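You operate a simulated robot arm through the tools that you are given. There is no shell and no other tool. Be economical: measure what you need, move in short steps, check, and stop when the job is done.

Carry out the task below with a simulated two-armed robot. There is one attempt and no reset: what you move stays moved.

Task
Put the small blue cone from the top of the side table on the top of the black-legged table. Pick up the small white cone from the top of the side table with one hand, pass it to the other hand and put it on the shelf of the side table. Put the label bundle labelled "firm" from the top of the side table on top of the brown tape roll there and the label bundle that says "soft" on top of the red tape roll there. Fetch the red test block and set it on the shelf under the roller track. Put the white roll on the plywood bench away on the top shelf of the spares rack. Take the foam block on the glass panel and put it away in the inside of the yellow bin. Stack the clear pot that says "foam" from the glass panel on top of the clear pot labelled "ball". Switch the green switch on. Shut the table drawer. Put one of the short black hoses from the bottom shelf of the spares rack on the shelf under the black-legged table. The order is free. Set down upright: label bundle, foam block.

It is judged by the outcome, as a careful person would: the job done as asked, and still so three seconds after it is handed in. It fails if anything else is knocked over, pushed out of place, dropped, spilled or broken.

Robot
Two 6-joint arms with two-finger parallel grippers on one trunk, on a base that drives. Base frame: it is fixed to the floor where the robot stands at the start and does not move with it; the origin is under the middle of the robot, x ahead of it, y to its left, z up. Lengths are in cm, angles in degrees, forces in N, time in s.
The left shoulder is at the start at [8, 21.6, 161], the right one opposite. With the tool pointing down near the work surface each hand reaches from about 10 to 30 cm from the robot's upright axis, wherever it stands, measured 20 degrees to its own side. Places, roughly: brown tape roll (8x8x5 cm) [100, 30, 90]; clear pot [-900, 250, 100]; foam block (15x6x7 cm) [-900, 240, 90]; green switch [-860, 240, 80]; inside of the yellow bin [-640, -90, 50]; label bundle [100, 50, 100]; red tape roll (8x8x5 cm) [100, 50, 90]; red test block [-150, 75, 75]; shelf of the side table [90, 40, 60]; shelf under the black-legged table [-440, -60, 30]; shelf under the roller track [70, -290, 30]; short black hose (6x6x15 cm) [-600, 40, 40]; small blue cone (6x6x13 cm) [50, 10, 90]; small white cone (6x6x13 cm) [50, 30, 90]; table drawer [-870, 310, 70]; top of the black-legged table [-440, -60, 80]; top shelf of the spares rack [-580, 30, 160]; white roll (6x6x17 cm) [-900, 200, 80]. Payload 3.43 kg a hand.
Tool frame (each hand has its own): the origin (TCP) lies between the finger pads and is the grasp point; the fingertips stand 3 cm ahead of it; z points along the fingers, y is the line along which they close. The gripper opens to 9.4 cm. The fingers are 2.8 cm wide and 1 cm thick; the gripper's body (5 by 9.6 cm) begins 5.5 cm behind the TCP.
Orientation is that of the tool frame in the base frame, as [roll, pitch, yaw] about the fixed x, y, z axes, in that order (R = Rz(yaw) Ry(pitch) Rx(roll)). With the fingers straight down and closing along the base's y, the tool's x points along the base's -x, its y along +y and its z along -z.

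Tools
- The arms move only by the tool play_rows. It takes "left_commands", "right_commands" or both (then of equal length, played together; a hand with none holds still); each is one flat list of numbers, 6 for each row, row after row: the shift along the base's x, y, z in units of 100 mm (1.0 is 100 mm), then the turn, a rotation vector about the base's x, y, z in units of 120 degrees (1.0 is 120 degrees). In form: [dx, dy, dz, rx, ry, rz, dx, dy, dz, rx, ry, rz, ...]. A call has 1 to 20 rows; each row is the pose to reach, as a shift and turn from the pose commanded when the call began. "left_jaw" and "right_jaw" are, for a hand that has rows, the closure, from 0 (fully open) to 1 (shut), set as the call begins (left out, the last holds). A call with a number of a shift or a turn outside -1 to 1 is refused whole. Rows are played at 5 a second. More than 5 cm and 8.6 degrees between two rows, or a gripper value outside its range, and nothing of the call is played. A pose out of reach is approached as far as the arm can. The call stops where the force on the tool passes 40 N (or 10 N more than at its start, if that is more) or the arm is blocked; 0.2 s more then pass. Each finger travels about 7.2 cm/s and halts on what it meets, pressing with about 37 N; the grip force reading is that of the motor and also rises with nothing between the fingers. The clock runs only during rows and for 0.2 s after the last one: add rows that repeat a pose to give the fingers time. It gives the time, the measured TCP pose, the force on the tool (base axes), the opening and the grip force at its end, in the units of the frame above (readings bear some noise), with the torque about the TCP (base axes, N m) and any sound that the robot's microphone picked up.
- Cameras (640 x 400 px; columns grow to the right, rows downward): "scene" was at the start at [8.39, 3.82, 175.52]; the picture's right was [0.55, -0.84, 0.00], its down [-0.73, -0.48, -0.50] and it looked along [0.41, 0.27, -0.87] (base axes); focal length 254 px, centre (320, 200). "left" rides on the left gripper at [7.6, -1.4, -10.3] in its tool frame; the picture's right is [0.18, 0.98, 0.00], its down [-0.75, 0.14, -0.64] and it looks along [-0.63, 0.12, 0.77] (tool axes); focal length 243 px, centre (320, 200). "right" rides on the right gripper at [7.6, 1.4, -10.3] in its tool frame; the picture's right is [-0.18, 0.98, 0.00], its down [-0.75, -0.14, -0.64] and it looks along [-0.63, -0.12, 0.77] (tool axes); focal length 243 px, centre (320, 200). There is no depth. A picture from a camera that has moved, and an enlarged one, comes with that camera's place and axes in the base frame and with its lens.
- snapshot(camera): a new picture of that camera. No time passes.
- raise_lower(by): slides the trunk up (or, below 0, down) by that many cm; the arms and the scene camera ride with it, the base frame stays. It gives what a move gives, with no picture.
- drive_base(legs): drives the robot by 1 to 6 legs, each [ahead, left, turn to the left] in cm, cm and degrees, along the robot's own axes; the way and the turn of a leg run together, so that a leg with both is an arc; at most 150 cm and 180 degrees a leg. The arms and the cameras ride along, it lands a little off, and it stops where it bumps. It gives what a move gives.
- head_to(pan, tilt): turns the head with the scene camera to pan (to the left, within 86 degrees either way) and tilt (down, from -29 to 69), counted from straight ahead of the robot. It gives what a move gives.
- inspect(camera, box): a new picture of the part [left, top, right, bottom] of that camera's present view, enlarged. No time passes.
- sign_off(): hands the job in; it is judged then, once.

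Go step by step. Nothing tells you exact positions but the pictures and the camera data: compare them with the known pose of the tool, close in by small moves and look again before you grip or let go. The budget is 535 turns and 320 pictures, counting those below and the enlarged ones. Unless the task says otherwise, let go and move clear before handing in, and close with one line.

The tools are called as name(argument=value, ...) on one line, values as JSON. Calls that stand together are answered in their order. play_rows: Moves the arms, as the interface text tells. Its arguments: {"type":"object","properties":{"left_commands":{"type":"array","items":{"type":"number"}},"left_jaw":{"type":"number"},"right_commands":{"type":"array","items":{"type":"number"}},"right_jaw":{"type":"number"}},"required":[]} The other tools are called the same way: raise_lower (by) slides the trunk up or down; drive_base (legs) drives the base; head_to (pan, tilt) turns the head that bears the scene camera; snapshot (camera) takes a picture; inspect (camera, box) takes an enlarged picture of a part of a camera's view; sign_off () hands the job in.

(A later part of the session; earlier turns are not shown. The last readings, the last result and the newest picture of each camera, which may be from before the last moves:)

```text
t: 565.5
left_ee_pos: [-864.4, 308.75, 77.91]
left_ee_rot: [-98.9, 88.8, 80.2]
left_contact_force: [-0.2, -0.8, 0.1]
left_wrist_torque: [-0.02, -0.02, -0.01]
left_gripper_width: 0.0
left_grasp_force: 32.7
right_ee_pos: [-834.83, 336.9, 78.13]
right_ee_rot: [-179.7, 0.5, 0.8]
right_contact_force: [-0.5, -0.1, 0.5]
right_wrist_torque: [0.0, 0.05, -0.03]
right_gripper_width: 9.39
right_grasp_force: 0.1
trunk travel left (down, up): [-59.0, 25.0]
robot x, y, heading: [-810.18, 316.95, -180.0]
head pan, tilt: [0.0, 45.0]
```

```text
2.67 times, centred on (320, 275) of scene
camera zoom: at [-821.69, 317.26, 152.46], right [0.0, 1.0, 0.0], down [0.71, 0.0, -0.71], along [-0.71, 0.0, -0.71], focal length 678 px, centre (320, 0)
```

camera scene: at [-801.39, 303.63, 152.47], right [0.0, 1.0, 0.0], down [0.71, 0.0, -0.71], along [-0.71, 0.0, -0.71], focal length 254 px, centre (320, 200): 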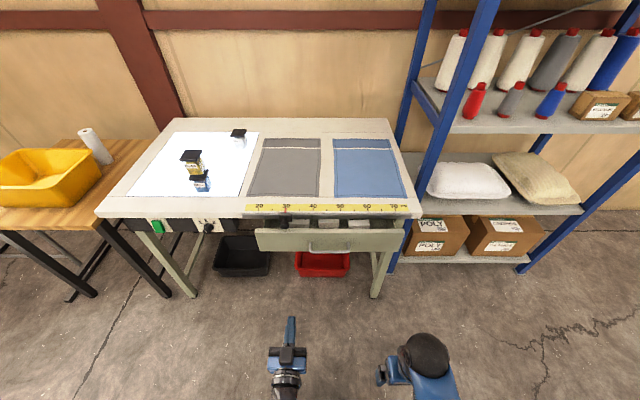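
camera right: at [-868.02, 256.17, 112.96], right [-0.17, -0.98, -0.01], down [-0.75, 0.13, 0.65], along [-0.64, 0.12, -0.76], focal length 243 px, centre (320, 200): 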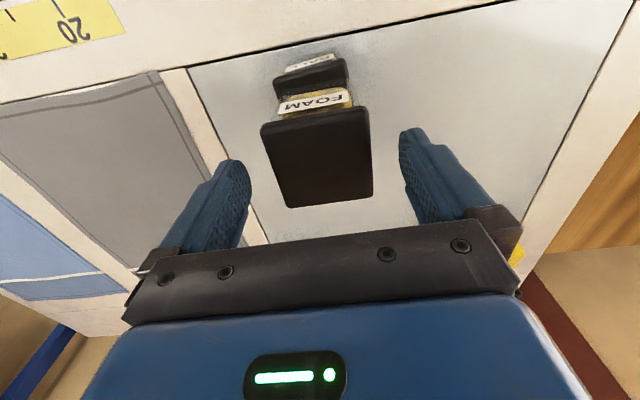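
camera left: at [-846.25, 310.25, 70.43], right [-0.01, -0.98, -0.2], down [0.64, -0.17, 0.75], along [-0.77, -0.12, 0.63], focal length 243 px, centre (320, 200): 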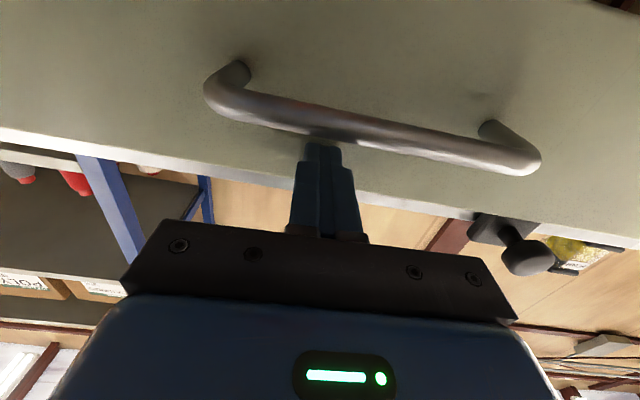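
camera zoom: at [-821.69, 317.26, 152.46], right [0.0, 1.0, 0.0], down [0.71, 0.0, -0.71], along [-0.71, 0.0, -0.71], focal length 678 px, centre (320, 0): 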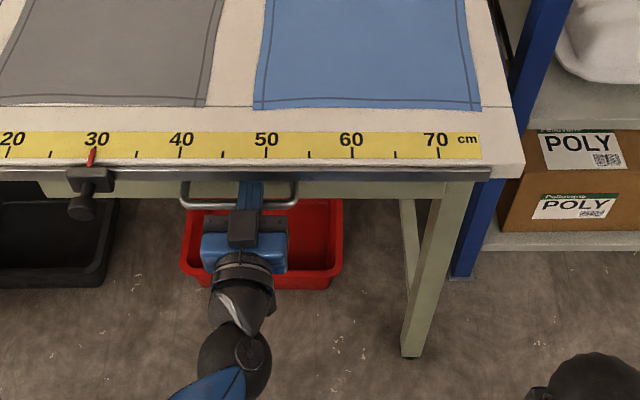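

play_rows(left_commands=[-0.05, 0, 0, 0, 0, 0, -0.1, 0, 0, 0, 0, 0, -0.15, 0, 0, 0, 0, 0, -0.2, 0, 0, 0, 0, 0, -0.25, 0, 0, 0, 0, 0, -0.3, 0, 0, 0, 0, 0, -0.35, 0, 0, 0, 0, 0, -0.4, 0, 0, 0, 0, 0])

inspect(camera="scene", box=[200, 200, 440, 350])

```text
t: 566.5
left_ee_pos: [-865.45, 308.73, 78.01]
left_ee_rot: [-98.3, 89.1, 80.9]
left_contact_force: [25.2, 0.0, 11.3]
left_wrist_torque: [0.02, 0.56, 0.14]
left_gripper_width: 0.03
left_grasp_force: 32.7
right_ee_pos: [-834.37, 336.95, 78.19]
right_ee_rot: [-179.6, 0.6, 0.9]
right_contact_force: [-0.3, 0.7, 0.0]
right_wrist_torque: [-0.01, -0.01, 0.01]
right_gripper_width: 9.41
right_grasp_force: 0.0
trunk travel left (down, up): [-59.0, 25.0]
robot x, y, heading: [-809.96, 317.14, -179.8]
head pan, tilt: [0.0, 45.0]
stopped in row 4 (left hand): the force on the tool passed its limit at 47 N (the readings are from after the stop); the commanded pose is now the measured one
```

```text
2.67 times, centred on (320, 275) of scene
camera zoom: at [-820.98, 317.26, 152.53], right [0.0, 1.0, 0.0], down [0.7, 0.0, -0.71], along [-0.71, 0.0, -0.7], focal length 678 px, centre (320, 0)
```

zoom: 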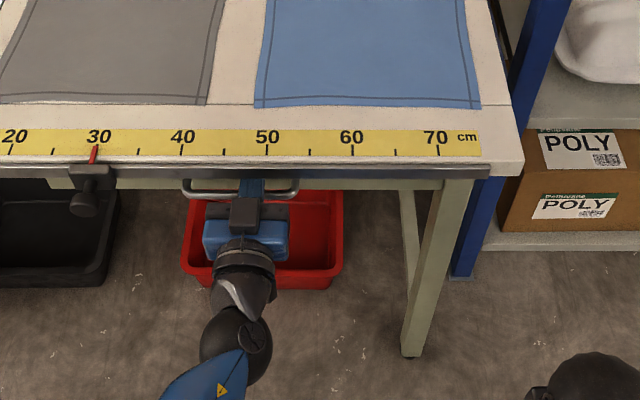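

Firm stop. I withdraw and check that the drawer is flush.

play_rows(left_commands=[0.3, 0, 0, 0, 0, 0, 0.6, 0, 0, 0, 0, 0, 1, 0, 0, 0, 0, 0])

drive_base(legs=[[-35, 0, 0]])

head_to(pan=0, tilt=40)

inspect(camera="scene", box=[180, 170, 420, 320])

inspect(camera="left", box=[140, 0, 540, 200])

```text
t: 567.3
left_ee_pos: [-855.85, 308.67, 77.66]
left_ee_rot: [-113.9, 88.7, 64.9]
left_contact_force: [-0.3, 0.1, -0.1]
left_wrist_torque: [0.01, 0.0, -0.02]
left_gripper_width: 0.0
left_grasp_force: 32.9
right_ee_pos: [-834.62, 336.88, 78.09]
right_ee_rot: [-179.5, 0.5, 0.8]
right_contact_force: [0.2, -0.2, -0.9]
right_wrist_torque: [0.0, 0.04, -0.02]
right_gripper_width: 9.43
right_grasp_force: 0.1
trunk travel left (down, up): [-59.0, 25.0]
robot x, y, heading: [-810.07, 317.46, -179.8]
head pan, tilt: [0.0, 45.0]
```

```text
t: 569.5
left_ee_pos: [-821.52, 308.73, 77.56]
left_ee_rot: [-116.0, 88.8, 63.1]
left_contact_force: [-0.6, 0.0, 0.1]
left_wrist_torque: [-0.05, 0.03, 0.0]
left_gripper_width: 0.0
left_grasp_force: 33.1
right_ee_pos: [-800.3, 336.97, 78.04]
right_ee_rot: [-179.7, 0.3, 1.0]
right_contact_force: [0.5, 1.0, 0.4]
right_wrist_torque: [0.01, -0.01, 0.02]
right_gripper_width: 9.38
right_grasp_force: 0.1
trunk travel left (down, up): [-59.0, 25.0]
robot x, y, heading: [-775.99, 317.09, -179.7]
head pan, tilt: [0.0, 45.0]
```

```text
t: 570.2
left_ee_pos: [-821.52, 308.55, 77.72]
left_ee_rot: [-113.8, 88.9, 65.5]
left_contact_force: [-0.8, 0.2, 1.0]
left_wrist_torque: [0.05, 0.0, 0.03]
left_gripper_width: 0.01
left_grasp_force: 33.3
right_ee_pos: [-800.25, 336.98, 78.14]
right_ee_rot: [-179.6, 0.5, 1.0]
right_contact_force: [0.2, -0.3, -0.1]
right_wrist_torque: [0.02, 0.02, 0.0]
right_gripper_width: 9.42
right_grasp_force: 0.0
trunk travel left (down, up): [-59.0, 25.0]
robot x, y, heading: [-775.89, 317.52, -179.6]
head pan, tilt: [0.0, 40.0]
```

```text
2.67 times, centred on (300, 245) of scene
camera zoom: at [-787.43, 317.33, 153.19], right [0.0, 1.0, 0.0], down [0.64, 0.0, -0.77], along [-0.77, 0.0, -0.64], focal length 678 px, centre (373, 80)
```

zoom: 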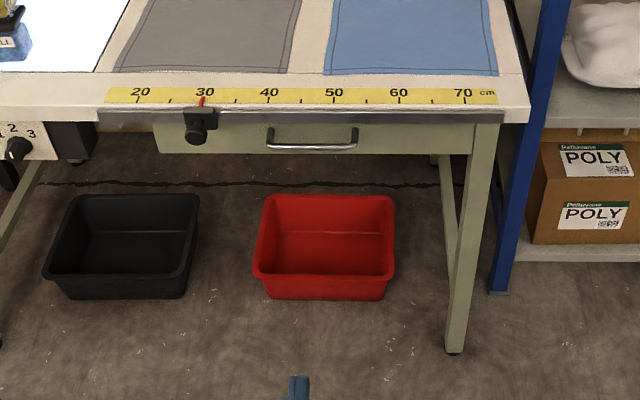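

```text
1.60 times, centred on (340, 100) of left
camera zoom: at [-811.35, 310.17, 70.28], right [-0.01, -0.98, -0.2], down [0.63, -0.16, 0.76], along [-0.77, -0.12, 0.62], focal length 388 px, centre (288, 360)
```

zoom: 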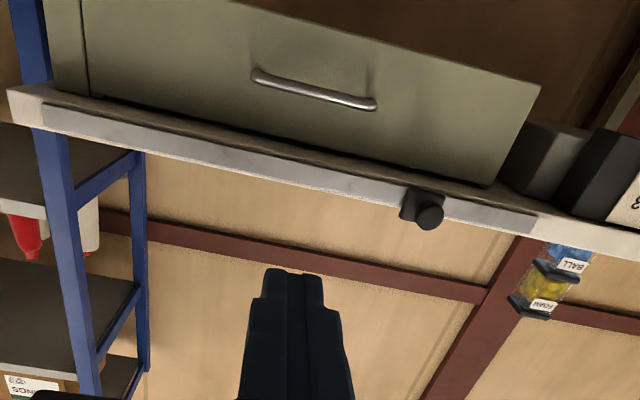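

The drawer is shut. Last job is the white roll: I set the left hand back down and tucked, then drive to the bench.

play_rows(left_commands=[0.1, 0, 0, 0, -0.065, 0, 0.2, 0, 0, 0, -0.13, 0, 0.3, 0, 0, 0, -0.195, 0, 0.4, 0, 0, 0, -0.26, 0, 0.5, 0, 0, 0, -0.325, 0, 0.6, 0, 0, 0, -0.39, 0, 0.7, 0, 0, 0, -0.455, 0, 0.8, 0, 0, 0, -0.52, 0, 0.9, 0, 0, 0, -0.585, 0, 1, 0, 0, 0, -0.65, 0, 1, 0, 0, 0, -0.7, 0, 1, 0, 0, 0, -0.75, 0], left_jaw=0)

play_rows(left_commands=[0.35, 0, 0, 0, 0, 0, 0.7, 0, 0, 0, 0, 0, 1, 0, 0, 0, 0, 0])

raise_lower(by=13)

drive_base(legs=[[0, 140, 0], [40, 0, 0]])

head_to(pan=-5, tilt=45)

snapshot(camera="scene")

```text
t: 572.8
left_ee_pos: [-811.57, 308.88, 77.55]
left_ee_rot: [-179.3, -0.6, 1.1]
left_contact_force: [-0.3, -0.2, -0.5]
left_wrist_torque: [0.02, -0.01, -0.05]
left_gripper_width: 9.39
left_grasp_force: 0.0
right_ee_pos: [-800.34, 337.03, 78.02]
right_ee_rot: [-179.7, 0.4, 1.0]
right_contact_force: [0.6, -1.2, 1.0]
right_wrist_torque: [-0.01, 0.04, 0.01]
right_gripper_width: 9.41
right_grasp_force: 0.0
trunk travel left (down, up): [-59.0, 25.0]
robot x, y, heading: [-775.61, 317.2, -179.8]
head pan, tilt: [0.0, 40.0]
```

```text
t: 573.6
left_ee_pos: [-801.38, 308.38, 77.85]
left_ee_rot: [-179.2, -0.4, 1.2]
left_contact_force: [0.0, 0.7, -0.1]
left_wrist_torque: [0.01, 0.03, -0.01]
left_gripper_width: 9.41
left_grasp_force: 0.0
right_ee_pos: [-800.29, 336.98, 78.06]
right_ee_rot: [-179.5, 0.5, 1.0]
right_contact_force: [0.3, 0.7, -0.6]
right_wrist_torque: [0.0, -0.03, -0.01]
right_gripper_width: 9.41
right_grasp_force: 0.1
trunk travel left (down, up): [-59.0, 25.0]
robot x, y, heading: [-776.0, 317.4, -179.6]
head pan, tilt: [0.0, 40.0]
```

```text
t: 575.2
left_ee_pos: [-801.23, 308.5, 90.72]
left_ee_rot: [-179.3, -0.5, 1.1]
left_contact_force: [0.3, -0.1, 0.6]
left_wrist_torque: [0.04, 0.02, -0.03]
left_gripper_width: 9.41
left_grasp_force: 0.1
right_ee_pos: [-800.21, 336.9, 91.17]
right_ee_rot: [-179.6, 0.5, 1.0]
right_contact_force: [-0.2, -0.9, 0.4]
right_wrist_torque: [0.01, -0.02, 0.01]
right_gripper_width: 9.4
right_grasp_force: 0.0
trunk travel left (down, up): [-72.0, 12.0]
robot x, y, heading: [-775.8, 317.39, -179.8]
head pan, tilt: [0.0, 40.0]
```

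```text
t: 584.2
left_ee_pos: [-842.0, 171.11, 90.94]
left_ee_rot: [-179.1, -0.4, -0.1]
left_contact_force: [-0.6, 0.7, 0.0]
left_wrist_torque: [0.0, 0.03, -0.01]
left_gripper_width: 9.44
left_grasp_force: 0.1
right_ee_pos: [-840.28, 199.61, 91.16]
right_ee_rot: [-179.7, 0.6, -0.2]
right_contact_force: [-0.2, 0.3, 0.7]
right_wrist_torque: [0.0, 0.0, -0.01]
right_gripper_width: 9.4
right_grasp_force: 0.1
trunk travel left (down, up): [-72.0, 12.0]
robot x, y, heading: [-816.15, 179.39, 179.1]
head pan, tilt: [0.0, 40.0]
```

```text
t: 584.8
left_ee_pos: [-842.01, 171.21, 90.85]
left_ee_rot: [-179.2, -0.5, -0.1]
left_contact_force: [0.4, -0.3, -0.2]
left_wrist_torque: [-0.01, -0.02, -0.02]
left_gripper_width: 9.39
left_grasp_force: 0.0
right_ee_pos: [-840.26, 199.68, 91.08]
right_ee_rot: [-179.6, 0.5, -0.3]
right_contact_force: [0.1, -0.3, -0.6]
right_wrist_torque: [0.01, 0.01, 0.0]
right_gripper_width: 9.39
right_grasp_force: 0.1
trunk travel left (down, up): [-72.0, 12.0]
robot x, y, heading: [-816.58, 179.66, 179.0]
head pan, tilt: [-5.0, 45.0]
```

```text
119 pictures are left
camera scene: at [-827.54, 180.51, 165.47], right [0.1, 0.99, 0.0], down [0.7, -0.07, -0.71], along [-0.7, 0.07, -0.71], focal length 254 px, centre (320, 200)
```

scene: 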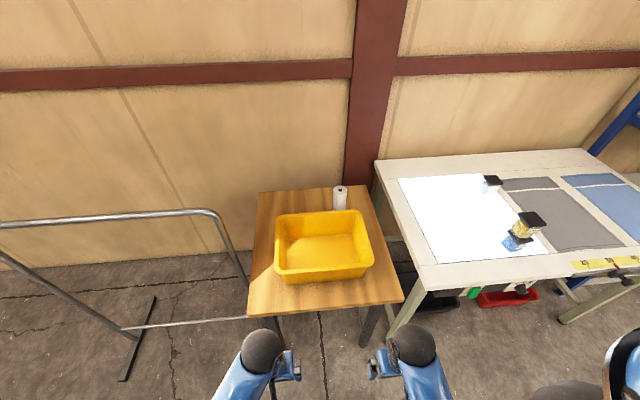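

drive_base(legs=[[13, 0, 0.9]])

play_rows(right_commands=[-0.1, -0.1, 0.2, 0, 0, 0, -0.3, -0.25, 0.35, 0, 0, 0, -0.6, -0.3, 0.4, 0, 0, 0, -0.9, -0.3, 0.45, 0, 0, 0])

snapshot(camera="right")

```text
t: 586.1
left_ee_pos: [-854.91, 171.05, 90.93]
left_ee_rot: [-179.3, -0.5, 0.6]
left_contact_force: [-0.1, 0.3, -0.5]
left_wrist_torque: [-0.02, 0.01, 0.01]
left_gripper_width: 9.41
left_grasp_force: 0.1
right_ee_pos: [-853.64, 199.43, 91.11]
right_ee_rot: [-179.7, 0.6, 0.6]
right_contact_force: [0.9, -0.9, -0.5]
right_wrist_torque: [-0.01, 0.01, 0.01]
right_gripper_width: 9.37
right_grasp_force: 0.1
trunk travel left (down, up): [-72.0, 12.0]
robot x, y, heading: [-829.6, 179.64, 180.3]
head pan, tilt: [-5.0, 45.0]
```

```text
t: 587.1
left_ee_pos: [-855.24, 170.89, 90.75]
left_ee_rot: [-179.2, -0.6, 0.5]
left_contact_force: [-0.9, 0.0, -0.1]
left_wrist_torque: [0.04, -0.01, 0.03]
left_gripper_width: 9.41
left_grasp_force: 0.1
right_ee_pos: [-862.53, 196.44, 92.67]
right_ee_rot: [-179.6, 0.6, 0.6]
right_contact_force: [0.1, 0.2, 0.4]
right_wrist_torque: [0.01, 0.01, -0.04]
right_gripper_width: 9.42
right_grasp_force: 0.0
right hand out of reach, approached as far as the arm can: row 2, 3, 4
trunk travel left (down, up): [-72.0, 12.0]
robot x, y, heading: [-829.62, 180.07, 179.6]
head pan, tilt: [-5.0, 45.0]
```

```text
118 pictures are left
camera right: at [-854.77, 195.19, 102.82], right [-0.17, -0.98, -0.01], down [-0.75, 0.13, 0.65], along [-0.64, 0.12, -0.76], focal length 243 px, centre (320, 200)
```

right: 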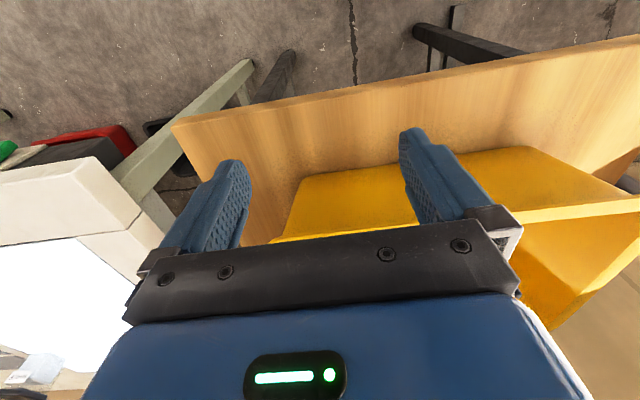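

raise_lower(by=7)

play_rows(right_commands=[-0.35, 0, 0, 0, 0, 0, -0.7, 0, 0, 0, 0, 0, -1, 0, 0, 0, 0, 0])

play_rows(right_commands=[-0.35, 0, 0, 0, 0, 0, -0.7, 0, 0, 0, 0, 0, -1, 0, 0, 0, 0, 0])

snapshot(camera="right")

```text
t: 588.2
left_ee_pos: [-855.16, 171.01, 97.92]
left_ee_rot: [-179.1, -0.5, 0.6]
left_contact_force: [0.0, 0.1, 1.1]
left_wrist_torque: [-0.01, 0.0, 0.01]
left_gripper_width: 9.41
left_grasp_force: 0.0
right_ee_pos: [-862.23, 196.49, 99.63]
right_ee_rot: [-179.6, 0.7, 0.6]
right_contact_force: [0.5, 0.5, 0.3]
right_wrist_torque: [0.02, 0.0, -0.01]
right_gripper_width: 9.39
right_grasp_force: 0.1
trunk travel left (down, up): [-79.0, 5.0]
robot x, y, heading: [-829.42, 179.47, 180.1]
head pan, tilt: [-5.0, 45.0]
```

```text
t: 589.0
left_ee_pos: [-855.22, 171.06, 97.78]
left_ee_rot: [-179.2, -0.6, 0.6]
left_contact_force: [-0.5, 0.8, 0.3]
left_wrist_torque: [0.02, -0.02, 0.01]
left_gripper_width: 9.39
left_grasp_force: 0.0
right_ee_pos: [-872.55, 196.67, 99.67]
right_ee_rot: [-179.7, 0.6, 0.6]
right_contact_force: [0.4, -0.6, -0.4]
right_wrist_torque: [-0.02, -0.02, -0.01]
right_gripper_width: 9.42
right_grasp_force: 0.0
trunk travel left (down, up): [-79.0, 5.0]
robot x, y, heading: [-829.32, 180.16, 180.1]
head pan, tilt: [-5.0, 45.0]
```

```text
t: 589.8
left_ee_pos: [-855.15, 171.01, 97.8]
left_ee_rot: [-179.2, -0.5, 0.6]
left_contact_force: [1.0, 0.2, -0.3]
left_wrist_torque: [0.03, -0.03, -0.01]
left_gripper_width: 9.42
left_grasp_force: 0.1
right_ee_pos: [-882.67, 196.61, 99.66]
right_ee_rot: [-179.5, 0.7, 0.7]
right_contact_force: [0.6, 0.7, 0.1]
right_wrist_torque: [0.02, 0.01, -0.02]
right_gripper_width: 9.4
right_grasp_force: 0.1
trunk travel left (down, up): [-79.0, 5.0]
robot x, y, heading: [-829.47, 179.48, 180.0]
head pan, tilt: [-5.0, 45.0]
```

```text
117 pictures are left
camera right: at [-874.86, 195.26, 109.83], right [-0.17, -0.98, -0.01], down [-0.75, 0.13, 0.65], along [-0.64, 0.12, -0.76], focal length 243 px, centre (320, 200)
```

right: 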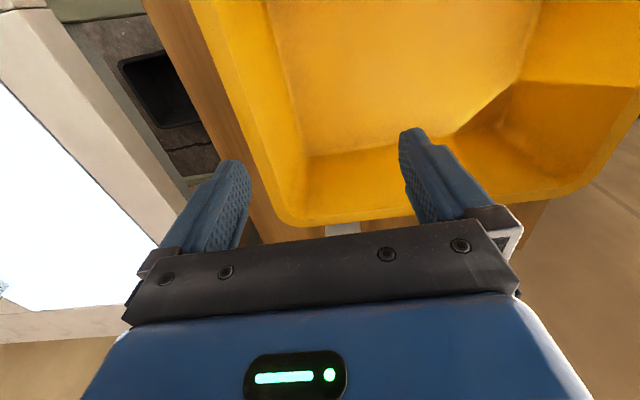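

play_rows(right_commands=[-0.35, 0, 0, 0, 0, 0, -0.7, 0, 0, 0, 0, 0, -1, 0, 0, 0, 0, 0])

snapshot(camera="right")

```text
t: 590.6
left_ee_pos: [-855.12, 171.04, 97.91]
left_ee_rot: [-179.2, -0.6, 0.6]
left_contact_force: [0.1, -0.1, -0.5]
left_wrist_torque: [-0.04, 0.0, 0.02]
left_gripper_width: 9.4
left_grasp_force: 0.0
right_ee_pos: [-892.43, 196.52, 99.68]
right_ee_rot: [-179.6, 0.6, 0.6]
right_contact_force: [-0.5, -0.3, 0.3]
right_wrist_torque: [0.03, -0.01, 0.0]
right_gripper_width: 9.4
right_grasp_force: 0.0
trunk travel left (down, up): [-79.0, 5.0]
robot x, y, heading: [-829.44, 179.59, 179.9]
head pan, tilt: [-5.0, 45.0]
```

```text
116 pictures are left
camera right: at [-884.69, 195.14, 109.9], right [-0.17, -0.98, -0.01], down [-0.75, 0.13, 0.65], along [-0.64, 0.12, -0.76], focal length 243 px, centre (320, 200)
```

right: 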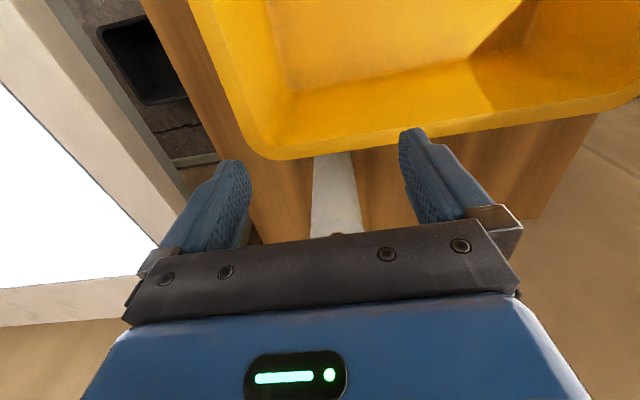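

play_rows(right_commands=[-0.35, 0.02, 0, 0, 0, 0, -0.7, 0.04, 0, 0, 0, 0, -1, 0.04, 0, 0, 0, 0])

snapshot(camera="right")

```text
t: 591.4
left_ee_pos: [-855.19, 170.96, 97.83]
left_ee_rot: [-179.2, -0.4, 0.6]
left_contact_force: [-0.2, 0.1, -0.1]
left_wrist_torque: [-0.01, 0.02, -0.02]
left_gripper_width: 9.4
left_grasp_force: 0.1
right_ee_pos: [-901.22, 197.01, 100.32]
right_ee_rot: [-179.6, 0.7, 0.6]
right_contact_force: [-0.3, 0.2, 0.6]
right_wrist_torque: [0.02, -0.01, 0.03]
right_gripper_width: 9.38
right_grasp_force: 0.1
right hand out of reach, approached as far as the arm can: row 3
trunk travel left (down, up): [-79.0, 5.0]
robot x, y, heading: [-829.68, 179.33, 179.9]
head pan, tilt: [-5.0, 45.0]
```

```text
115 pictures are left
camera right: at [-893.51, 195.68, 110.5], right [-0.17, -0.98, 0.0], down [-0.75, 0.13, 0.65], along [-0.64, 0.12, -0.76], focal length 243 px, centre (320, 200)
```

right: 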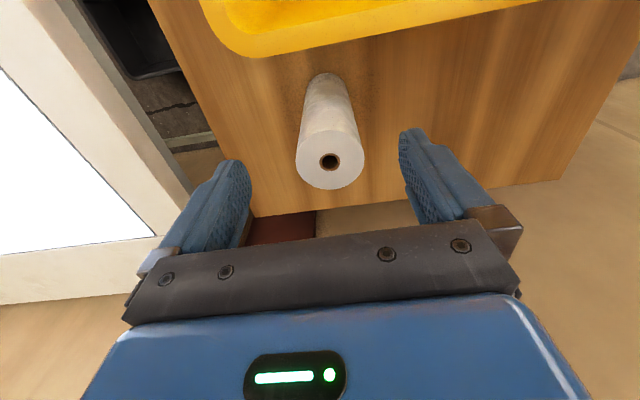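

raise_lower(by=-2.5)

play_rows(right_commands=[-0.2, 0, 0.03, 0, 0, 0, -0.37, 0, 0.03, 0, 0, 0])

snapshot(camera="right")

```text
t: 592.1
left_ee_pos: [-855.14, 170.99, 95.3]
left_ee_rot: [-179.2, -0.5, 0.6]
left_contact_force: [0.0, -0.1, 0.1]
left_wrist_torque: [-0.01, 0.01, -0.03]
left_gripper_width: 9.39
left_grasp_force: 0.0
right_ee_pos: [-901.16, 197.14, 97.72]
right_ee_rot: [-179.6, 0.7, 0.6]
right_contact_force: [-0.1, 0.2, 1.0]
right_wrist_torque: [0.0, -0.01, -0.01]
right_gripper_width: 9.41
right_grasp_force: 0.0
trunk travel left (down, up): [-76.5, 7.5]
robot x, y, heading: [-829.35, 179.6, 179.9]
head pan, tilt: [-5.0, 45.0]
```

```text
t: 592.7
left_ee_pos: [-855.13, 170.9, 95.35]
left_ee_rot: [-179.2, -0.5, 0.6]
left_contact_force: [0.3, 0.4, 0.1]
left_wrist_torque: [0.04, 0.02, -0.03]
left_gripper_width: 9.4
left_grasp_force: 0.1
right_ee_pos: [-901.49, 197.24, 98.59]
right_ee_rot: [-179.6, 0.6, 0.6]
right_contact_force: [-0.4, 0.1, 0.3]
right_wrist_torque: [0.02, 0.0, -0.01]
right_gripper_width: 9.42
right_grasp_force: 0.2
right hand out of reach, approached as far as the arm can: row 1, 2
trunk travel left (down, up): [-76.5, 7.5]
robot x, y, heading: [-829.28, 179.95, 180.0]
head pan, tilt: [-5.0, 45.0]
```

```text
114 pictures are left
camera right: at [-893.83, 195.8, 108.76], right [-0.17, -0.98, -0.01], down [-0.75, 0.13, 0.65], along [-0.64, 0.12, -0.76], focal length 243 px, centre (320, 200)
```

right: 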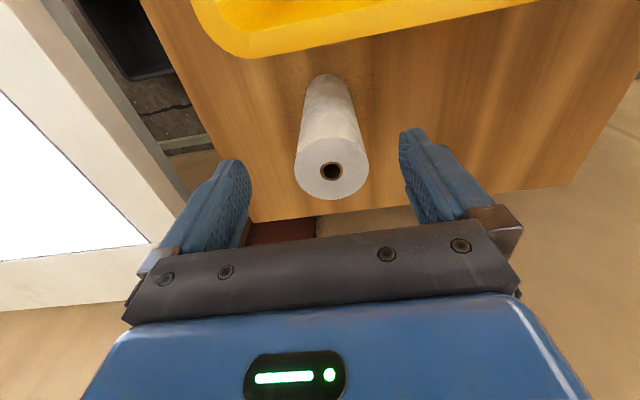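

I need 3 cm more reach, so I nudge the base forward 3 cm.

drive_base(legs=[[3.2, 0, 0]])

snapshot(camera="right")

```text
t: 593.5
left_ee_pos: [-857.57, 170.9, 95.45]
left_ee_rot: [-179.2, -0.1, 0.7]
left_contact_force: [1.1, -0.2, 0.1]
left_wrist_torque: [0.0, 0.04, 0.02]
left_gripper_width: 9.41
left_grasp_force: 0.0
right_ee_pos: [-904.02, 197.18, 99.03]
right_ee_rot: [-179.6, 1.2, 0.6]
right_contact_force: [0.3, -1.0, 0.5]
right_wrist_torque: [0.01, 0.08, 0.01]
right_gripper_width: 9.41
right_grasp_force: 0.2
trunk travel left (down, up): [-76.5, 7.5]
robot x, y, heading: [-832.81, 179.82, 179.7]
head pan, tilt: [-5.0, 45.0]
```

```text
113 pictures are left
camera right: at [-896.23, 195.76, 109.23], right [-0.17, -0.98, 0.0], down [-0.74, 0.13, 0.66], along [-0.65, 0.12, -0.75], focal length 243 px, centre (320, 200)
```

right: 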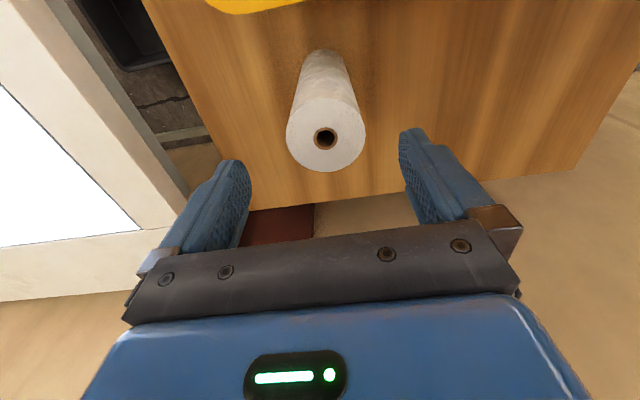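

Now directly over the roll. I lower with the trunk and grip its upper part.

raise_lower(by=-7)

snapshot(camera="right")

```text
t: 594.6
left_ee_pos: [-858.3, 170.91, 88.16]
left_ee_rot: [-179.2, -0.6, 0.7]
left_contact_force: [-0.3, -0.2, -0.6]
left_wrist_torque: [0.03, -0.03, -0.02]
left_gripper_width: 9.4
left_grasp_force: 0.1
right_ee_pos: [-904.68, 197.03, 91.57]
right_ee_rot: [-179.6, 0.6, 0.6]
right_contact_force: [-0.4, 0.3, -0.4]
right_wrist_torque: [-0.02, 0.0, 0.02]
right_gripper_width: 9.41
right_grasp_force: 0.1
trunk travel left (down, up): [-69.5, 14.5]
robot x, y, heading: [-832.41, 179.23, 179.9]
head pan, tilt: [-5.0, 45.0]
```

```text
112 pictures are left
camera right: at [-897.03, 195.76, 101.71], right [-0.17, -0.98, -0.01], down [-0.75, 0.13, 0.65], along [-0.64, 0.12, -0.76], focal length 243 px, centre (320, 200)
```

right: 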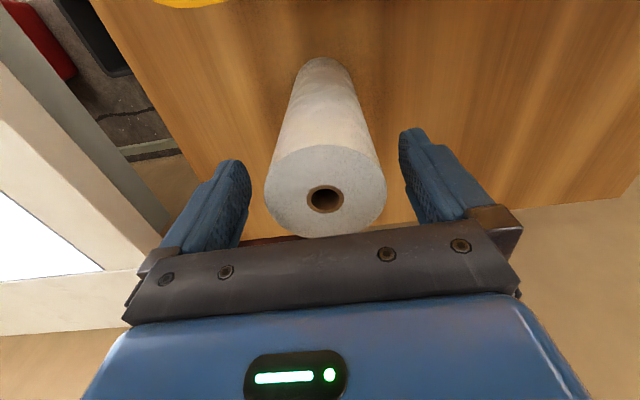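

raise_lower(by=-2.3)

play_rows(right_commands=[0, 0, 0, 0, 0, 0, 0, 0, 0, 0, 0, 0, 0, 0, 0, 0, 0, 0, 0, 0, 0, 0, 0, 0], right_jaw=1)

raise_lower(by=9)

snapshot(camera="right")

```text
t: 595.3
left_ee_pos: [-858.19, 170.92, 86.03]
left_ee_rot: [-179.2, -0.6, 0.8]
left_contact_force: [0.4, 0.2, -0.3]
left_wrist_torque: [0.0, -0.02, -0.02]
left_gripper_width: 9.38
left_grasp_force: 0.0
right_ee_pos: [-904.56, 197.17, 89.32]
right_ee_rot: [-179.5, 0.6, 0.6]
right_contact_force: [1.0, 0.1, -0.4]
right_wrist_torque: [-0.03, 0.02, 0.02]
right_gripper_width: 9.42
right_grasp_force: 0.1
trunk travel left (down, up): [-67.2, 16.8]
robot x, y, heading: [-832.61, 179.87, 180.0]
head pan, tilt: [-5.0, 45.0]
```

```text
t: 596.3
left_ee_pos: [-858.14, 170.92, 86.04]
left_ee_rot: [-179.1, -0.5, 0.8]
left_contact_force: [-0.4, 0.6, -0.3]
left_wrist_torque: [-0.01, -0.01, 0.0]
left_gripper_width: 9.39
left_grasp_force: 0.2
right_ee_pos: [-904.75, 196.96, 89.42]
right_ee_rot: [-179.6, 0.7, 0.6]
right_contact_force: [-0.5, -2.3, 2.1]
right_wrist_torque: [-0.46, 0.0, 0.0]
right_gripper_width: 5.73
right_grasp_force: 37.4
trunk travel left (down, up): [-67.2, 16.8]
robot x, y, heading: [-832.49, 179.58, 179.9]
head pan, tilt: [-5.0, 45.0]
```

```text
t: 597.6
left_ee_pos: [-858.13, 170.96, 94.95]
left_ee_rot: [-179.3, -0.6, 0.7]
left_contact_force: [0.6, -0.1, 0.5]
left_wrist_torque: [0.0, 0.01, -0.02]
left_gripper_width: 9.4
left_grasp_force: 0.0
right_ee_pos: [-904.67, 197.07, 98.18]
right_ee_rot: [-179.6, 0.6, 0.6]
right_contact_force: [-0.7, 0.1, -2.7]
right_wrist_torque: [0.01, 0.02, 0.0]
right_gripper_width: 5.75
right_grasp_force: 37.0
trunk travel left (down, up): [-76.2, 7.8]
robot x, y, heading: [-832.15, 179.52, 179.8]
head pan, tilt: [-5.0, 45.0]
```

```text
111 pictures are left
camera right: at [-896.94, 195.75, 108.43], right [-0.17, -0.98, -0.01], down [-0.75, 0.13, 0.65], along [-0.64, 0.12, -0.76], focal length 243 px, centre (320, 200)
```

right: 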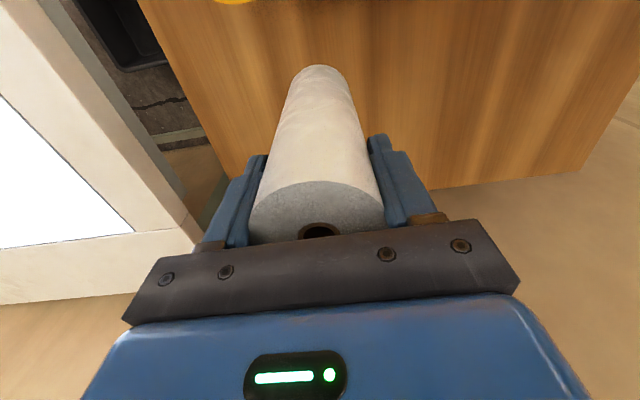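

Held. I raise fully so the roll clears the tray, then back away.

raise_lower(by=7.8)

drive_base(legs=[[-60, 0, 0]])

snapshot(camera="scene")

```text
t: 598.7
left_ee_pos: [-858.21, 170.89, 102.75]
left_ee_rot: [-179.3, -0.6, 0.7]
left_contact_force: [1.5, 0.1, -0.1]
left_wrist_torque: [-0.01, -0.02, 0.01]
left_gripper_width: 9.41
left_grasp_force: 0.1
right_ee_pos: [-904.6, 197.11, 106.1]
right_ee_rot: [-179.6, 0.7, 0.6]
right_contact_force: [0.1, 0.5, -2.7]
right_wrist_torque: [0.04, -0.02, 0.02]
right_gripper_width: 5.74
right_grasp_force: 37.3
trunk travel left (down, up): [-84.0, 0.0]
robot x, y, heading: [-832.77, 179.54, 179.8]
head pan, tilt: [-5.0, 45.0]
```

```text
t: 602.1
left_ee_pos: [-798.72, 170.9, 102.8]
left_ee_rot: [-179.2, -0.7, 1.0]
left_contact_force: [0.2, -0.3, 0.1]
left_wrist_torque: [-0.02, -0.02, 0.03]
left_gripper_width: 9.4
left_grasp_force: 0.0
right_ee_pos: [-845.34, 196.88, 105.92]
right_ee_rot: [-179.6, 0.4, 0.8]
right_contact_force: [-0.3, -0.1, -3.3]
right_wrist_torque: [-0.01, 0.0, -0.03]
right_gripper_width: 5.73
right_grasp_force: 37.2
trunk travel left (down, up): [-84.0, 0.0]
robot x, y, heading: [-773.24, 179.41, -179.9]
head pan, tilt: [-5.0, 45.0]
```

```text
110 pictures are left
camera scene: at [-784.63, 180.5, 177.43], right [0.08, 1.0, 0.0], down [0.71, -0.06, -0.71], along [-0.7, 0.06, -0.71], focal length 254 px, centre (320, 200)
```

scene: 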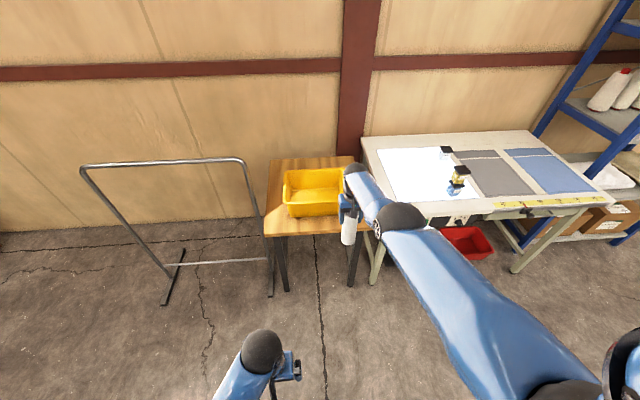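

I retract the hand and drive to the rack's south side.

play_rows(right_commands=[0.35, 0, 0, 0, 0, 0, 0.7, 0, 0, 0, 0, 0, 1, 0, -0.1, 0, 0, 0])

play_rows(right_commands=[0.35, 0, 0, 0, 0, 0, 0.7, 0, 0, 0, 0, 0, 1, 0, -0.1, 0, 0, 0])

drive_base(legs=[[0, 0, 90], [0, 76, 0], [150, 0, 0], [66, 0, 0], [0, 0, 90]])

snapshot(camera="scene")

```text
t: 602.9
left_ee_pos: [-798.61, 170.81, 102.94]
left_ee_rot: [-179.2, -0.5, 1.0]
left_contact_force: [0.5, -0.5, -0.5]
left_wrist_torque: [-0.01, 0.0, 0.0]
left_gripper_width: 9.4
left_grasp_force: 0.0
right_ee_pos: [-834.8, 196.7, 105.08]
right_ee_rot: [-179.7, 0.6, 0.9]
right_contact_force: [0.9, -0.2, -3.4]
right_wrist_torque: [0.0, 0.03, 0.02]
right_gripper_width: 5.71
right_grasp_force: 37.0
trunk travel left (down, up): [-84.0, 0.0]
robot x, y, heading: [-773.0, 179.6, -180.0]
head pan, tilt: [-5.0, 45.0]
```

```text
t: 603.7
left_ee_pos: [-798.39, 170.95, 102.94]
left_ee_rot: [-179.2, -0.5, 1.0]
left_contact_force: [0.5, -0.1, 0.3]
left_wrist_torque: [-0.02, 0.04, 0.0]
left_gripper_width: 9.39
left_grasp_force: 0.0
right_ee_pos: [-824.82, 196.92, 104.29]
right_ee_rot: [-179.6, 0.7, 1.1]
right_contact_force: [0.4, -0.9, -2.3]
right_wrist_torque: [-0.02, -0.04, 0.0]
right_gripper_width: 5.74
right_grasp_force: 36.5
trunk travel left (down, up): [-84.0, 0.0]
robot x, y, heading: [-772.51, 179.6, -179.8]
head pan, tilt: [-5.0, 45.0]
```

```text
t: 625.6
left_ee_pos: [-670.5, -26.59, 102.77]
left_ee_rot: [-179.3, -0.6, -178.9]
left_contact_force: [0.0, 0.1, 0.6]
left_wrist_torque: [-0.02, -0.02, 0.0]
left_gripper_width: 9.37
left_grasp_force: 0.0
right_ee_pos: [-644.21, -52.59, 104.28]
right_ee_rot: [-179.7, 0.6, -178.9]
right_contact_force: [0.6, -0.8, -1.6]
right_wrist_torque: [0.03, -0.04, 0.0]
right_gripper_width: 5.69
right_grasp_force: 37.0
trunk travel left (down, up): [-84.0, 0.0]
robot x, y, heading: [-696.31, -35.6, 0.4]
head pan, tilt: [-5.0, 45.0]
```

```text
109 pictures are left
camera scene: at [-685.13, -35.91, 177.46], right [-0.08, -1.0, 0.0], down [-0.7, 0.06, -0.71], along [0.7, -0.06, -0.71], focal length 254 px, centre (320, 200)
```

scene: 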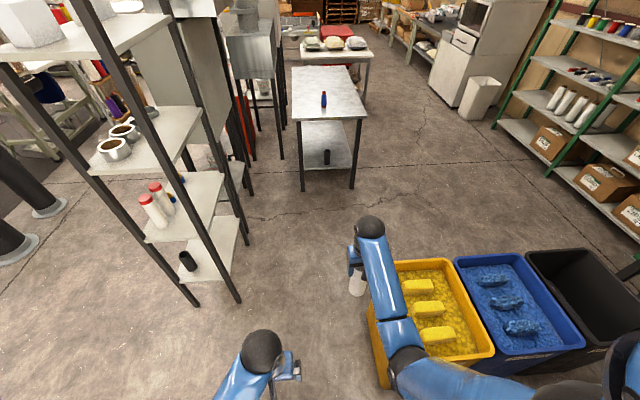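

play_rows(right_commands=[-0.35, 0, 0, 0, 0, 0, -0.7, 0, -0.05, 0, 0, 0, -1, 0, -0.1, 0, 0, 0])

drive_base(legs=[[103, -4, -0.4], [0, 0, 90]])

head_to(pan=0, tilt=15)

snapshot(camera="scene")

```text
t: 626.4
left_ee_pos: [-670.69, -26.59, 102.83]
left_ee_rot: [-179.2, -0.5, -178.8]
left_contact_force: [-0.3, -1.0, -0.5]
left_wrist_torque: [0.02, 0.02, 0.0]
left_gripper_width: 9.41
left_grasp_force: 0.1
right_ee_pos: [-653.94, -52.29, 103.09]
right_ee_rot: [-179.6, 0.7, -179.0]
right_contact_force: [-0.2, 0.8, -2.7]
right_wrist_torque: [-0.01, -0.02, 0.02]
right_gripper_width: 5.68
right_grasp_force: 36.8
trunk travel left (down, up): [-84.0, 0.0]
robot x, y, heading: [-696.48, -35.47, 0.4]
head pan, tilt: [-5.0, 45.0]
```

```text
t: 635.6
left_ee_pos: [-602.21, -13.49, 102.87]
left_ee_rot: [-179.2, -0.6, -88.6]
left_contact_force: [-0.1, 0.2, 0.9]
left_wrist_torque: [0.05, 0.01, -0.01]
left_gripper_width: 9.4
left_grasp_force: 0.1
right_ee_pos: [-576.7, 3.09, 103.05]
right_ee_rot: [-179.6, 0.5, -88.7]
right_contact_force: [-0.3, 0.0, -2.6]
right_wrist_torque: [0.0, -0.03, 0.0]
right_gripper_width: 5.71
right_grasp_force: 37.0
trunk travel left (down, up): [-84.0, 0.0]
robot x, y, heading: [-593.57, -38.9, 90.5]
head pan, tilt: [-5.0, 45.0]
```

```text
t: 636.5
left_ee_pos: [-602.28, -13.46, 102.78]
left_ee_rot: [-179.2, -0.7, -88.7]
left_contact_force: [-0.3, -0.3, 0.0]
left_wrist_torque: [0.01, -0.01, -0.03]
left_gripper_width: 9.4
left_grasp_force: 0.0
right_ee_pos: [-576.68, 3.24, 103.24]
right_ee_rot: [-179.5, 0.6, -88.7]
right_contact_force: [0.2, 0.1, -3.2]
right_wrist_torque: [-0.01, 0.0, -0.03]
right_gripper_width: 5.7
right_grasp_force: 36.6
trunk travel left (down, up): [-84.0, 0.0]
robot x, y, heading: [-593.35, -39.29, 90.4]
head pan, tilt: [0.0, 15.0]
```

```text
108 pictures are left
camera scene: at [-593.67, -26.42, 182.13], right [1.0, 0.01, 0.0], down [0.0, -0.26, -0.97], along [-0.01, 0.97, -0.26], focal length 254 px, centre (320, 200)
```

scene: 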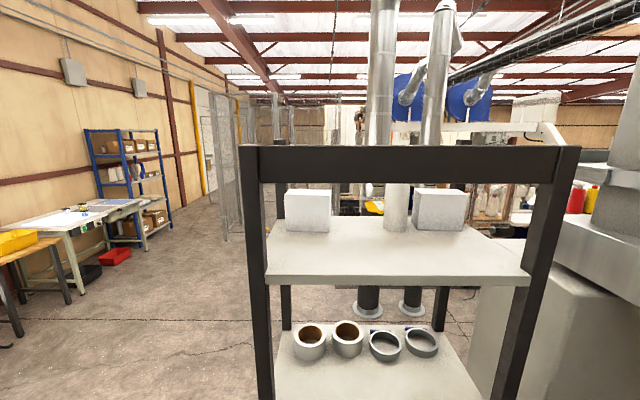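

The top shelf opening is z≈158.5 to 174.9 (crossbar), so I will lay the roll in with its axis pointing into the shelf. I back off a little and pitch the hand forward while raising it.

drive_base(legs=[[-13, -3, 0]])

play_rows(right_commands=[0, -0.1, 0.05, 0.065, 0, 0, 0, -0.2, 0.1, 0.13, 0, 0, 0, -0.3, 0.15, 0.195, 0, 0, 0, -0.3, 0.2, 0.26, 0, 0, 0, -0.3, 0.3, 0.325, 0, 0, 0, -0.3, 0.4, 0.39, 0, 0, 0, -0.3, 0.5, 0.455, 0, 0, 0, -0.3, 0.6, 0.52, 0, 0, 0, -0.3, 0.7, 0.585, 0, 0, 0, -0.3, 0.8, 0.65, 0, 0, 0, -0.3, 0.9, 0.7, 0, 0])

snapshot(camera="right")

```text
t: 637.8
left_ee_pos: [-599.2, -25.93, 102.83]
left_ee_rot: [-179.2, -0.8, -88.7]
left_contact_force: [0.1, 1.0, 0.2]
left_wrist_torque: [-0.02, 0.01, -0.01]
left_gripper_width: 9.37
left_grasp_force: 0.0
right_ee_pos: [-573.66, -9.25, 102.97]
right_ee_rot: [-179.6, 0.4, -88.7]
right_contact_force: [-1.7, 0.0, -2.9]
right_wrist_torque: [-0.04, 0.0, -0.03]
right_gripper_width: 5.71
right_grasp_force: 37.4
trunk travel left (down, up): [-84.0, 0.0]
robot x, y, heading: [-590.25, -51.78, 90.5]
head pan, tilt: [0.0, 15.0]
```

```text
t: 640.2
left_ee_pos: [-599.15, -26.22, 102.76]
left_ee_rot: [-179.2, -0.5, -88.8]
left_contact_force: [0.2, -0.9, 0.3]
left_wrist_torque: [0.01, 0.05, 0.0]
left_gripper_width: 9.38
left_grasp_force: 0.1
right_ee_pos: [-573.6, -12.69, 112.09]
right_ee_rot: [-166.8, 84.6, -76.9]
right_contact_force: [0.0, -0.9, -3.5]
right_wrist_torque: [-0.2, 0.01, 0.02]
right_gripper_width: 5.71
right_grasp_force: 37.0
trunk travel left (down, up): [-84.0, 0.0]
robot x, y, heading: [-590.23, -51.95, 90.9]
head pan, tilt: [0.0, 15.0]
```

```text
107 pictures are left
camera right: at [-574.95, -23.45, 105.36], right [-0.99, 0.02, 0.16], down [0.12, -0.57, 0.81], along [0.11, 0.82, 0.56], focal length 243 px, centre (320, 200)
```

right: 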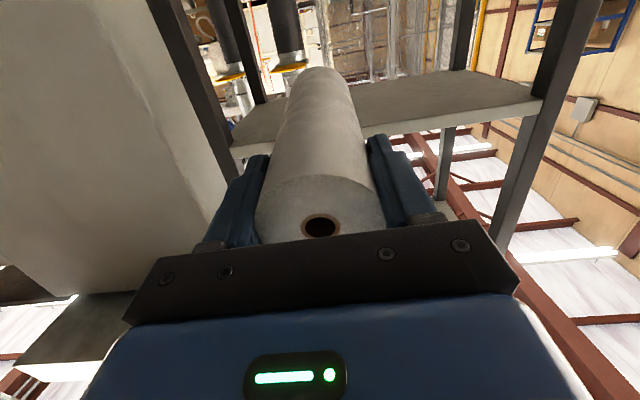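

Orientation reached (about 5° below level). I raise the hand in steps.

play_rows(right_commands=[0, 0, 0.35, 0, 0, 0, 0, 0, 0.7, 0, 0, 0, 0, 0, 1, 0, 0, 0])

play_rows(right_commands=[0, 0, 0.35, 0, 0, 0, 0, 0, 0.7, 0, 0, 0, 0, 0, 1, 0, 0, 0])

play_rows(right_commands=[0, 0, 0.35, 0, 0, 0, 0, 0, 0.7, 0, 0, 0, 0, 0, 1, 0, 0, 0])

```text
t: 641.0
left_ee_pos: [-599.22, -26.21, 102.88]
left_ee_rot: [-179.3, -0.5, -88.7]
left_contact_force: [0.3, 0.5, -0.4]
left_wrist_torque: [-0.03, 0.02, 0.02]
left_gripper_width: 9.4
left_grasp_force: 0.1
right_ee_pos: [-573.63, -12.73, 122.18]
right_ee_rot: [-165.8, 84.4, -76.0]
right_contact_force: [-0.7, 0.1, -2.9]
right_wrist_torque: [-0.15, 0.03, -0.01]
right_gripper_width: 5.69
right_grasp_force: 36.6
trunk travel left (down, up): [-84.0, 0.0]
robot x, y, heading: [-590.16, -51.78, 90.4]
head pan, tilt: [0.0, 15.0]
```

```text
t: 641.8
left_ee_pos: [-599.11, -26.23, 102.84]
left_ee_rot: [-179.2, -0.5, -88.7]
left_contact_force: [-0.3, -0.8, 0.4]
left_wrist_torque: [-0.01, -0.01, -0.01]
left_gripper_width: 9.4
left_grasp_force: 0.1
right_ee_pos: [-575.14, -9.47, 126.58]
right_ee_rot: [-166.0, 84.6, -76.5]
right_contact_force: [0.0, 0.1, -3.2]
right_wrist_torque: [-0.18, -0.01, 0.01]
right_gripper_width: 5.71
right_grasp_force: 36.8
right hand out of reach, approached as far as the arm can: row 1, 2, 3
trunk travel left (down, up): [-84.0, 0.0]
robot x, y, heading: [-590.29, -51.78, 90.6]
head pan, tilt: [0.0, 15.0]
```

```text
t: 642.6
left_ee_pos: [-599.24, -26.16, 102.76]
left_ee_rot: [-179.1, -0.7, -88.8]
left_contact_force: [-0.4, 0.3, 1.1]
left_wrist_torque: [-0.03, 0.0, -0.01]
left_gripper_width: 9.38
left_grasp_force: 0.1
right_ee_pos: [-577.7, -4.51, 131.45]
right_ee_rot: [-165.6, 84.5, -75.9]
right_contact_force: [0.2, 0.1, -2.6]
right_wrist_torque: [-0.18, -0.01, -0.04]
right_gripper_width: 5.7
right_grasp_force: 37.0
right hand out of reach, approached as far as the arm can: row 1, 2, 3
trunk travel left (down, up): [-84.0, 0.0]
robot x, y, heading: [-590.44, -51.78, 90.5]
head pan, tilt: [0.0, 15.0]
```

Height needs more extension, so I back the base to y≈-74 (east of the bins) and then extend up and forward.

drive_base(legs=[[0, -6, 0], [-22, 0, 0]])

play_rows(right_commands=[0, 0.3, 0.3, 0, 0, 0, 0, 0.55, 0.6, 0, 0, 0, 0, 0.8, 1, 0, 0, 0])

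play_rows(right_commands=[0, 0.2, 0.3, 0, 0, 0, 0, 0.4, 0.65, 0, 0, 0, 0, 0.6, 1, 0, 0, 0])

play_rows(right_commands=[0, 0.1, 0.3, 0, 0, 0, 0, 0.25, 0.65, 0, 0, 0, 0, 0.4, 1, 0, 0, 0])

```text
t: 644.9
left_ee_pos: [-593.13, -47.61, 102.67]
left_ee_rot: [-179.2, -0.8, -88.7]
left_contact_force: [0.1, 0.1, -0.2]
left_wrist_torque: [-0.03, 0.02, 0.04]
left_gripper_width: 9.41
left_grasp_force: 0.0
right_ee_pos: [-571.61, -26.1, 131.19]
right_ee_rot: [-166.2, 84.2, -76.8]
right_contact_force: [0.0, 0.2, -3.1]
right_wrist_torque: [-0.16, 0.01, -0.02]
right_gripper_width: 5.68
right_grasp_force: 36.6
trunk travel left (down, up): [-84.0, 0.0]
robot x, y, heading: [-584.3, -73.72, 90.6]
head pan, tilt: [0.0, 15.0]
```

```text
t: 645.7
left_ee_pos: [-593.01, -47.91, 102.81]
left_ee_rot: [-179.2, -0.6, -88.7]
left_contact_force: [-0.2, 0.5, 0.3]
left_wrist_torque: [-0.05, -0.04, 0.01]
left_gripper_width: 9.41
left_grasp_force: 0.0
right_ee_pos: [-571.28, -18.14, 141.51]
right_ee_rot: [-165.2, 84.3, -75.7]
right_contact_force: [-0.5, 0.4, -2.5]
right_wrist_torque: [-0.2, -0.03, 0.02]
right_gripper_width: 5.69
right_grasp_force: 37.0
trunk travel left (down, up): [-84.0, 0.0]
robot x, y, heading: [-584.12, -73.71, 90.4]
head pan, tilt: [0.0, 15.0]
```

```text
t: 646.5
left_ee_pos: [-592.95, -48.07, 102.72]
left_ee_rot: [-179.1, -0.6, -88.7]
left_contact_force: [0.0, -0.5, 0.2]
left_wrist_torque: [-0.04, 0.03, 0.02]
left_gripper_width: 9.42
left_grasp_force: 0.2
right_ee_pos: [-571.63, -12.1, 151.5]
right_ee_rot: [-165.7, 84.5, -76.2]
right_contact_force: [0.1, 0.0, -4.2]
right_wrist_torque: [-0.22, 0.0, -0.02]
right_gripper_width: 5.67
right_grasp_force: 36.5
trunk travel left (down, up): [-84.0, 0.0]
robot x, y, heading: [-583.89, -73.19, 90.1]
head pan, tilt: [0.0, 15.0]
```

```text
t: 647.3
left_ee_pos: [-593.05, -48.16, 102.7]
left_ee_rot: [-179.2, -0.5, -88.7]
left_contact_force: [0.0, -0.6, -0.6]
left_wrist_torque: [0.01, -0.01, 0.01]
left_gripper_width: 9.43
left_grasp_force: 0.0
right_ee_pos: [-571.51, -8.31, 161.54]
right_ee_rot: [-165.8, 84.5, -76.4]
right_contact_force: [-0.2, 0.5, -3.8]
right_wrist_torque: [-0.17, 0.0, -0.04]
right_gripper_width: 5.69
right_grasp_force: 36.5
trunk travel left (down, up): [-84.0, 0.0]
robot x, y, heading: [-584.17, -73.96, 90.6]
head pan, tilt: [0.0, 15.0]
```

play_rows(right_commands=[-0.3, 0, 0.2, 0, 0, 0, -0.6, 0, 0.45, 0, 0, 0, -0.95, 0, 0.45, 0, 0, 0])

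snapshot(camera="right")

snapshot(camera="scene")

```text
t: 648.1
left_ee_pos: [-593.12, -48.16, 102.86]
left_ee_rot: [-179.0, -0.5, -88.7]
left_contact_force: [0.4, -0.4, 0.5]
left_wrist_torque: [-0.03, 0.02, 0.0]
left_gripper_width: 9.41
left_grasp_force: 0.0
right_ee_pos: [-581.16, -8.49, 166.01]
right_ee_rot: [-164.9, 84.6, -75.5]
right_contact_force: [0.1, 0.1, -2.7]
right_wrist_torque: [-0.18, 0.0, -0.05]
right_gripper_width: 5.71
right_grasp_force: 36.9
trunk travel left (down, up): [-84.0, 0.0]
robot x, y, heading: [-584.5, -74.21, 90.9]
head pan, tilt: [0.0, 15.0]
```

```text
106 pictures are left
camera right: at [-582.49, -19.47, 159.32], right [-0.99, 0.02, 0.16], down [0.12, -0.57, 0.81], along [0.11, 0.82, 0.56], focal length 243 px, centre (320, 200)
```

right: 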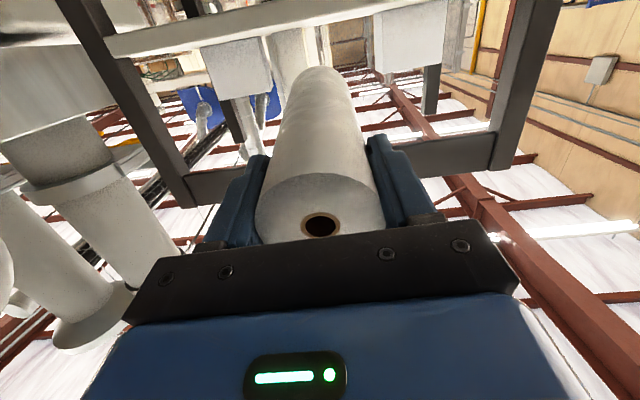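

```text
105 pictures are left
camera scene: at [-584.62, -61.18, 182.14], right [1.0, 0.01, 0.0], down [0.0, -0.26, -0.97], along [-0.01, 0.97, -0.26], focal length 254 px, centre (320, 200)
```

scene: 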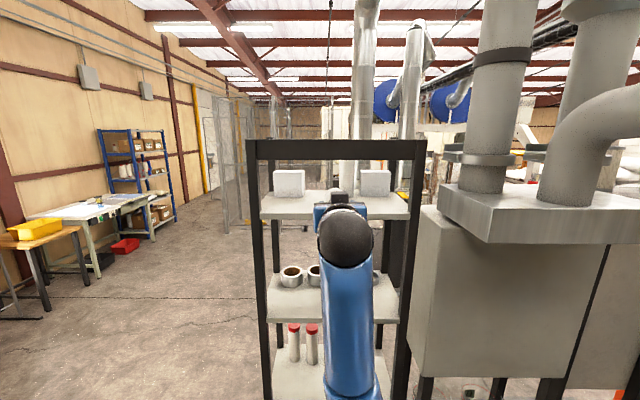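

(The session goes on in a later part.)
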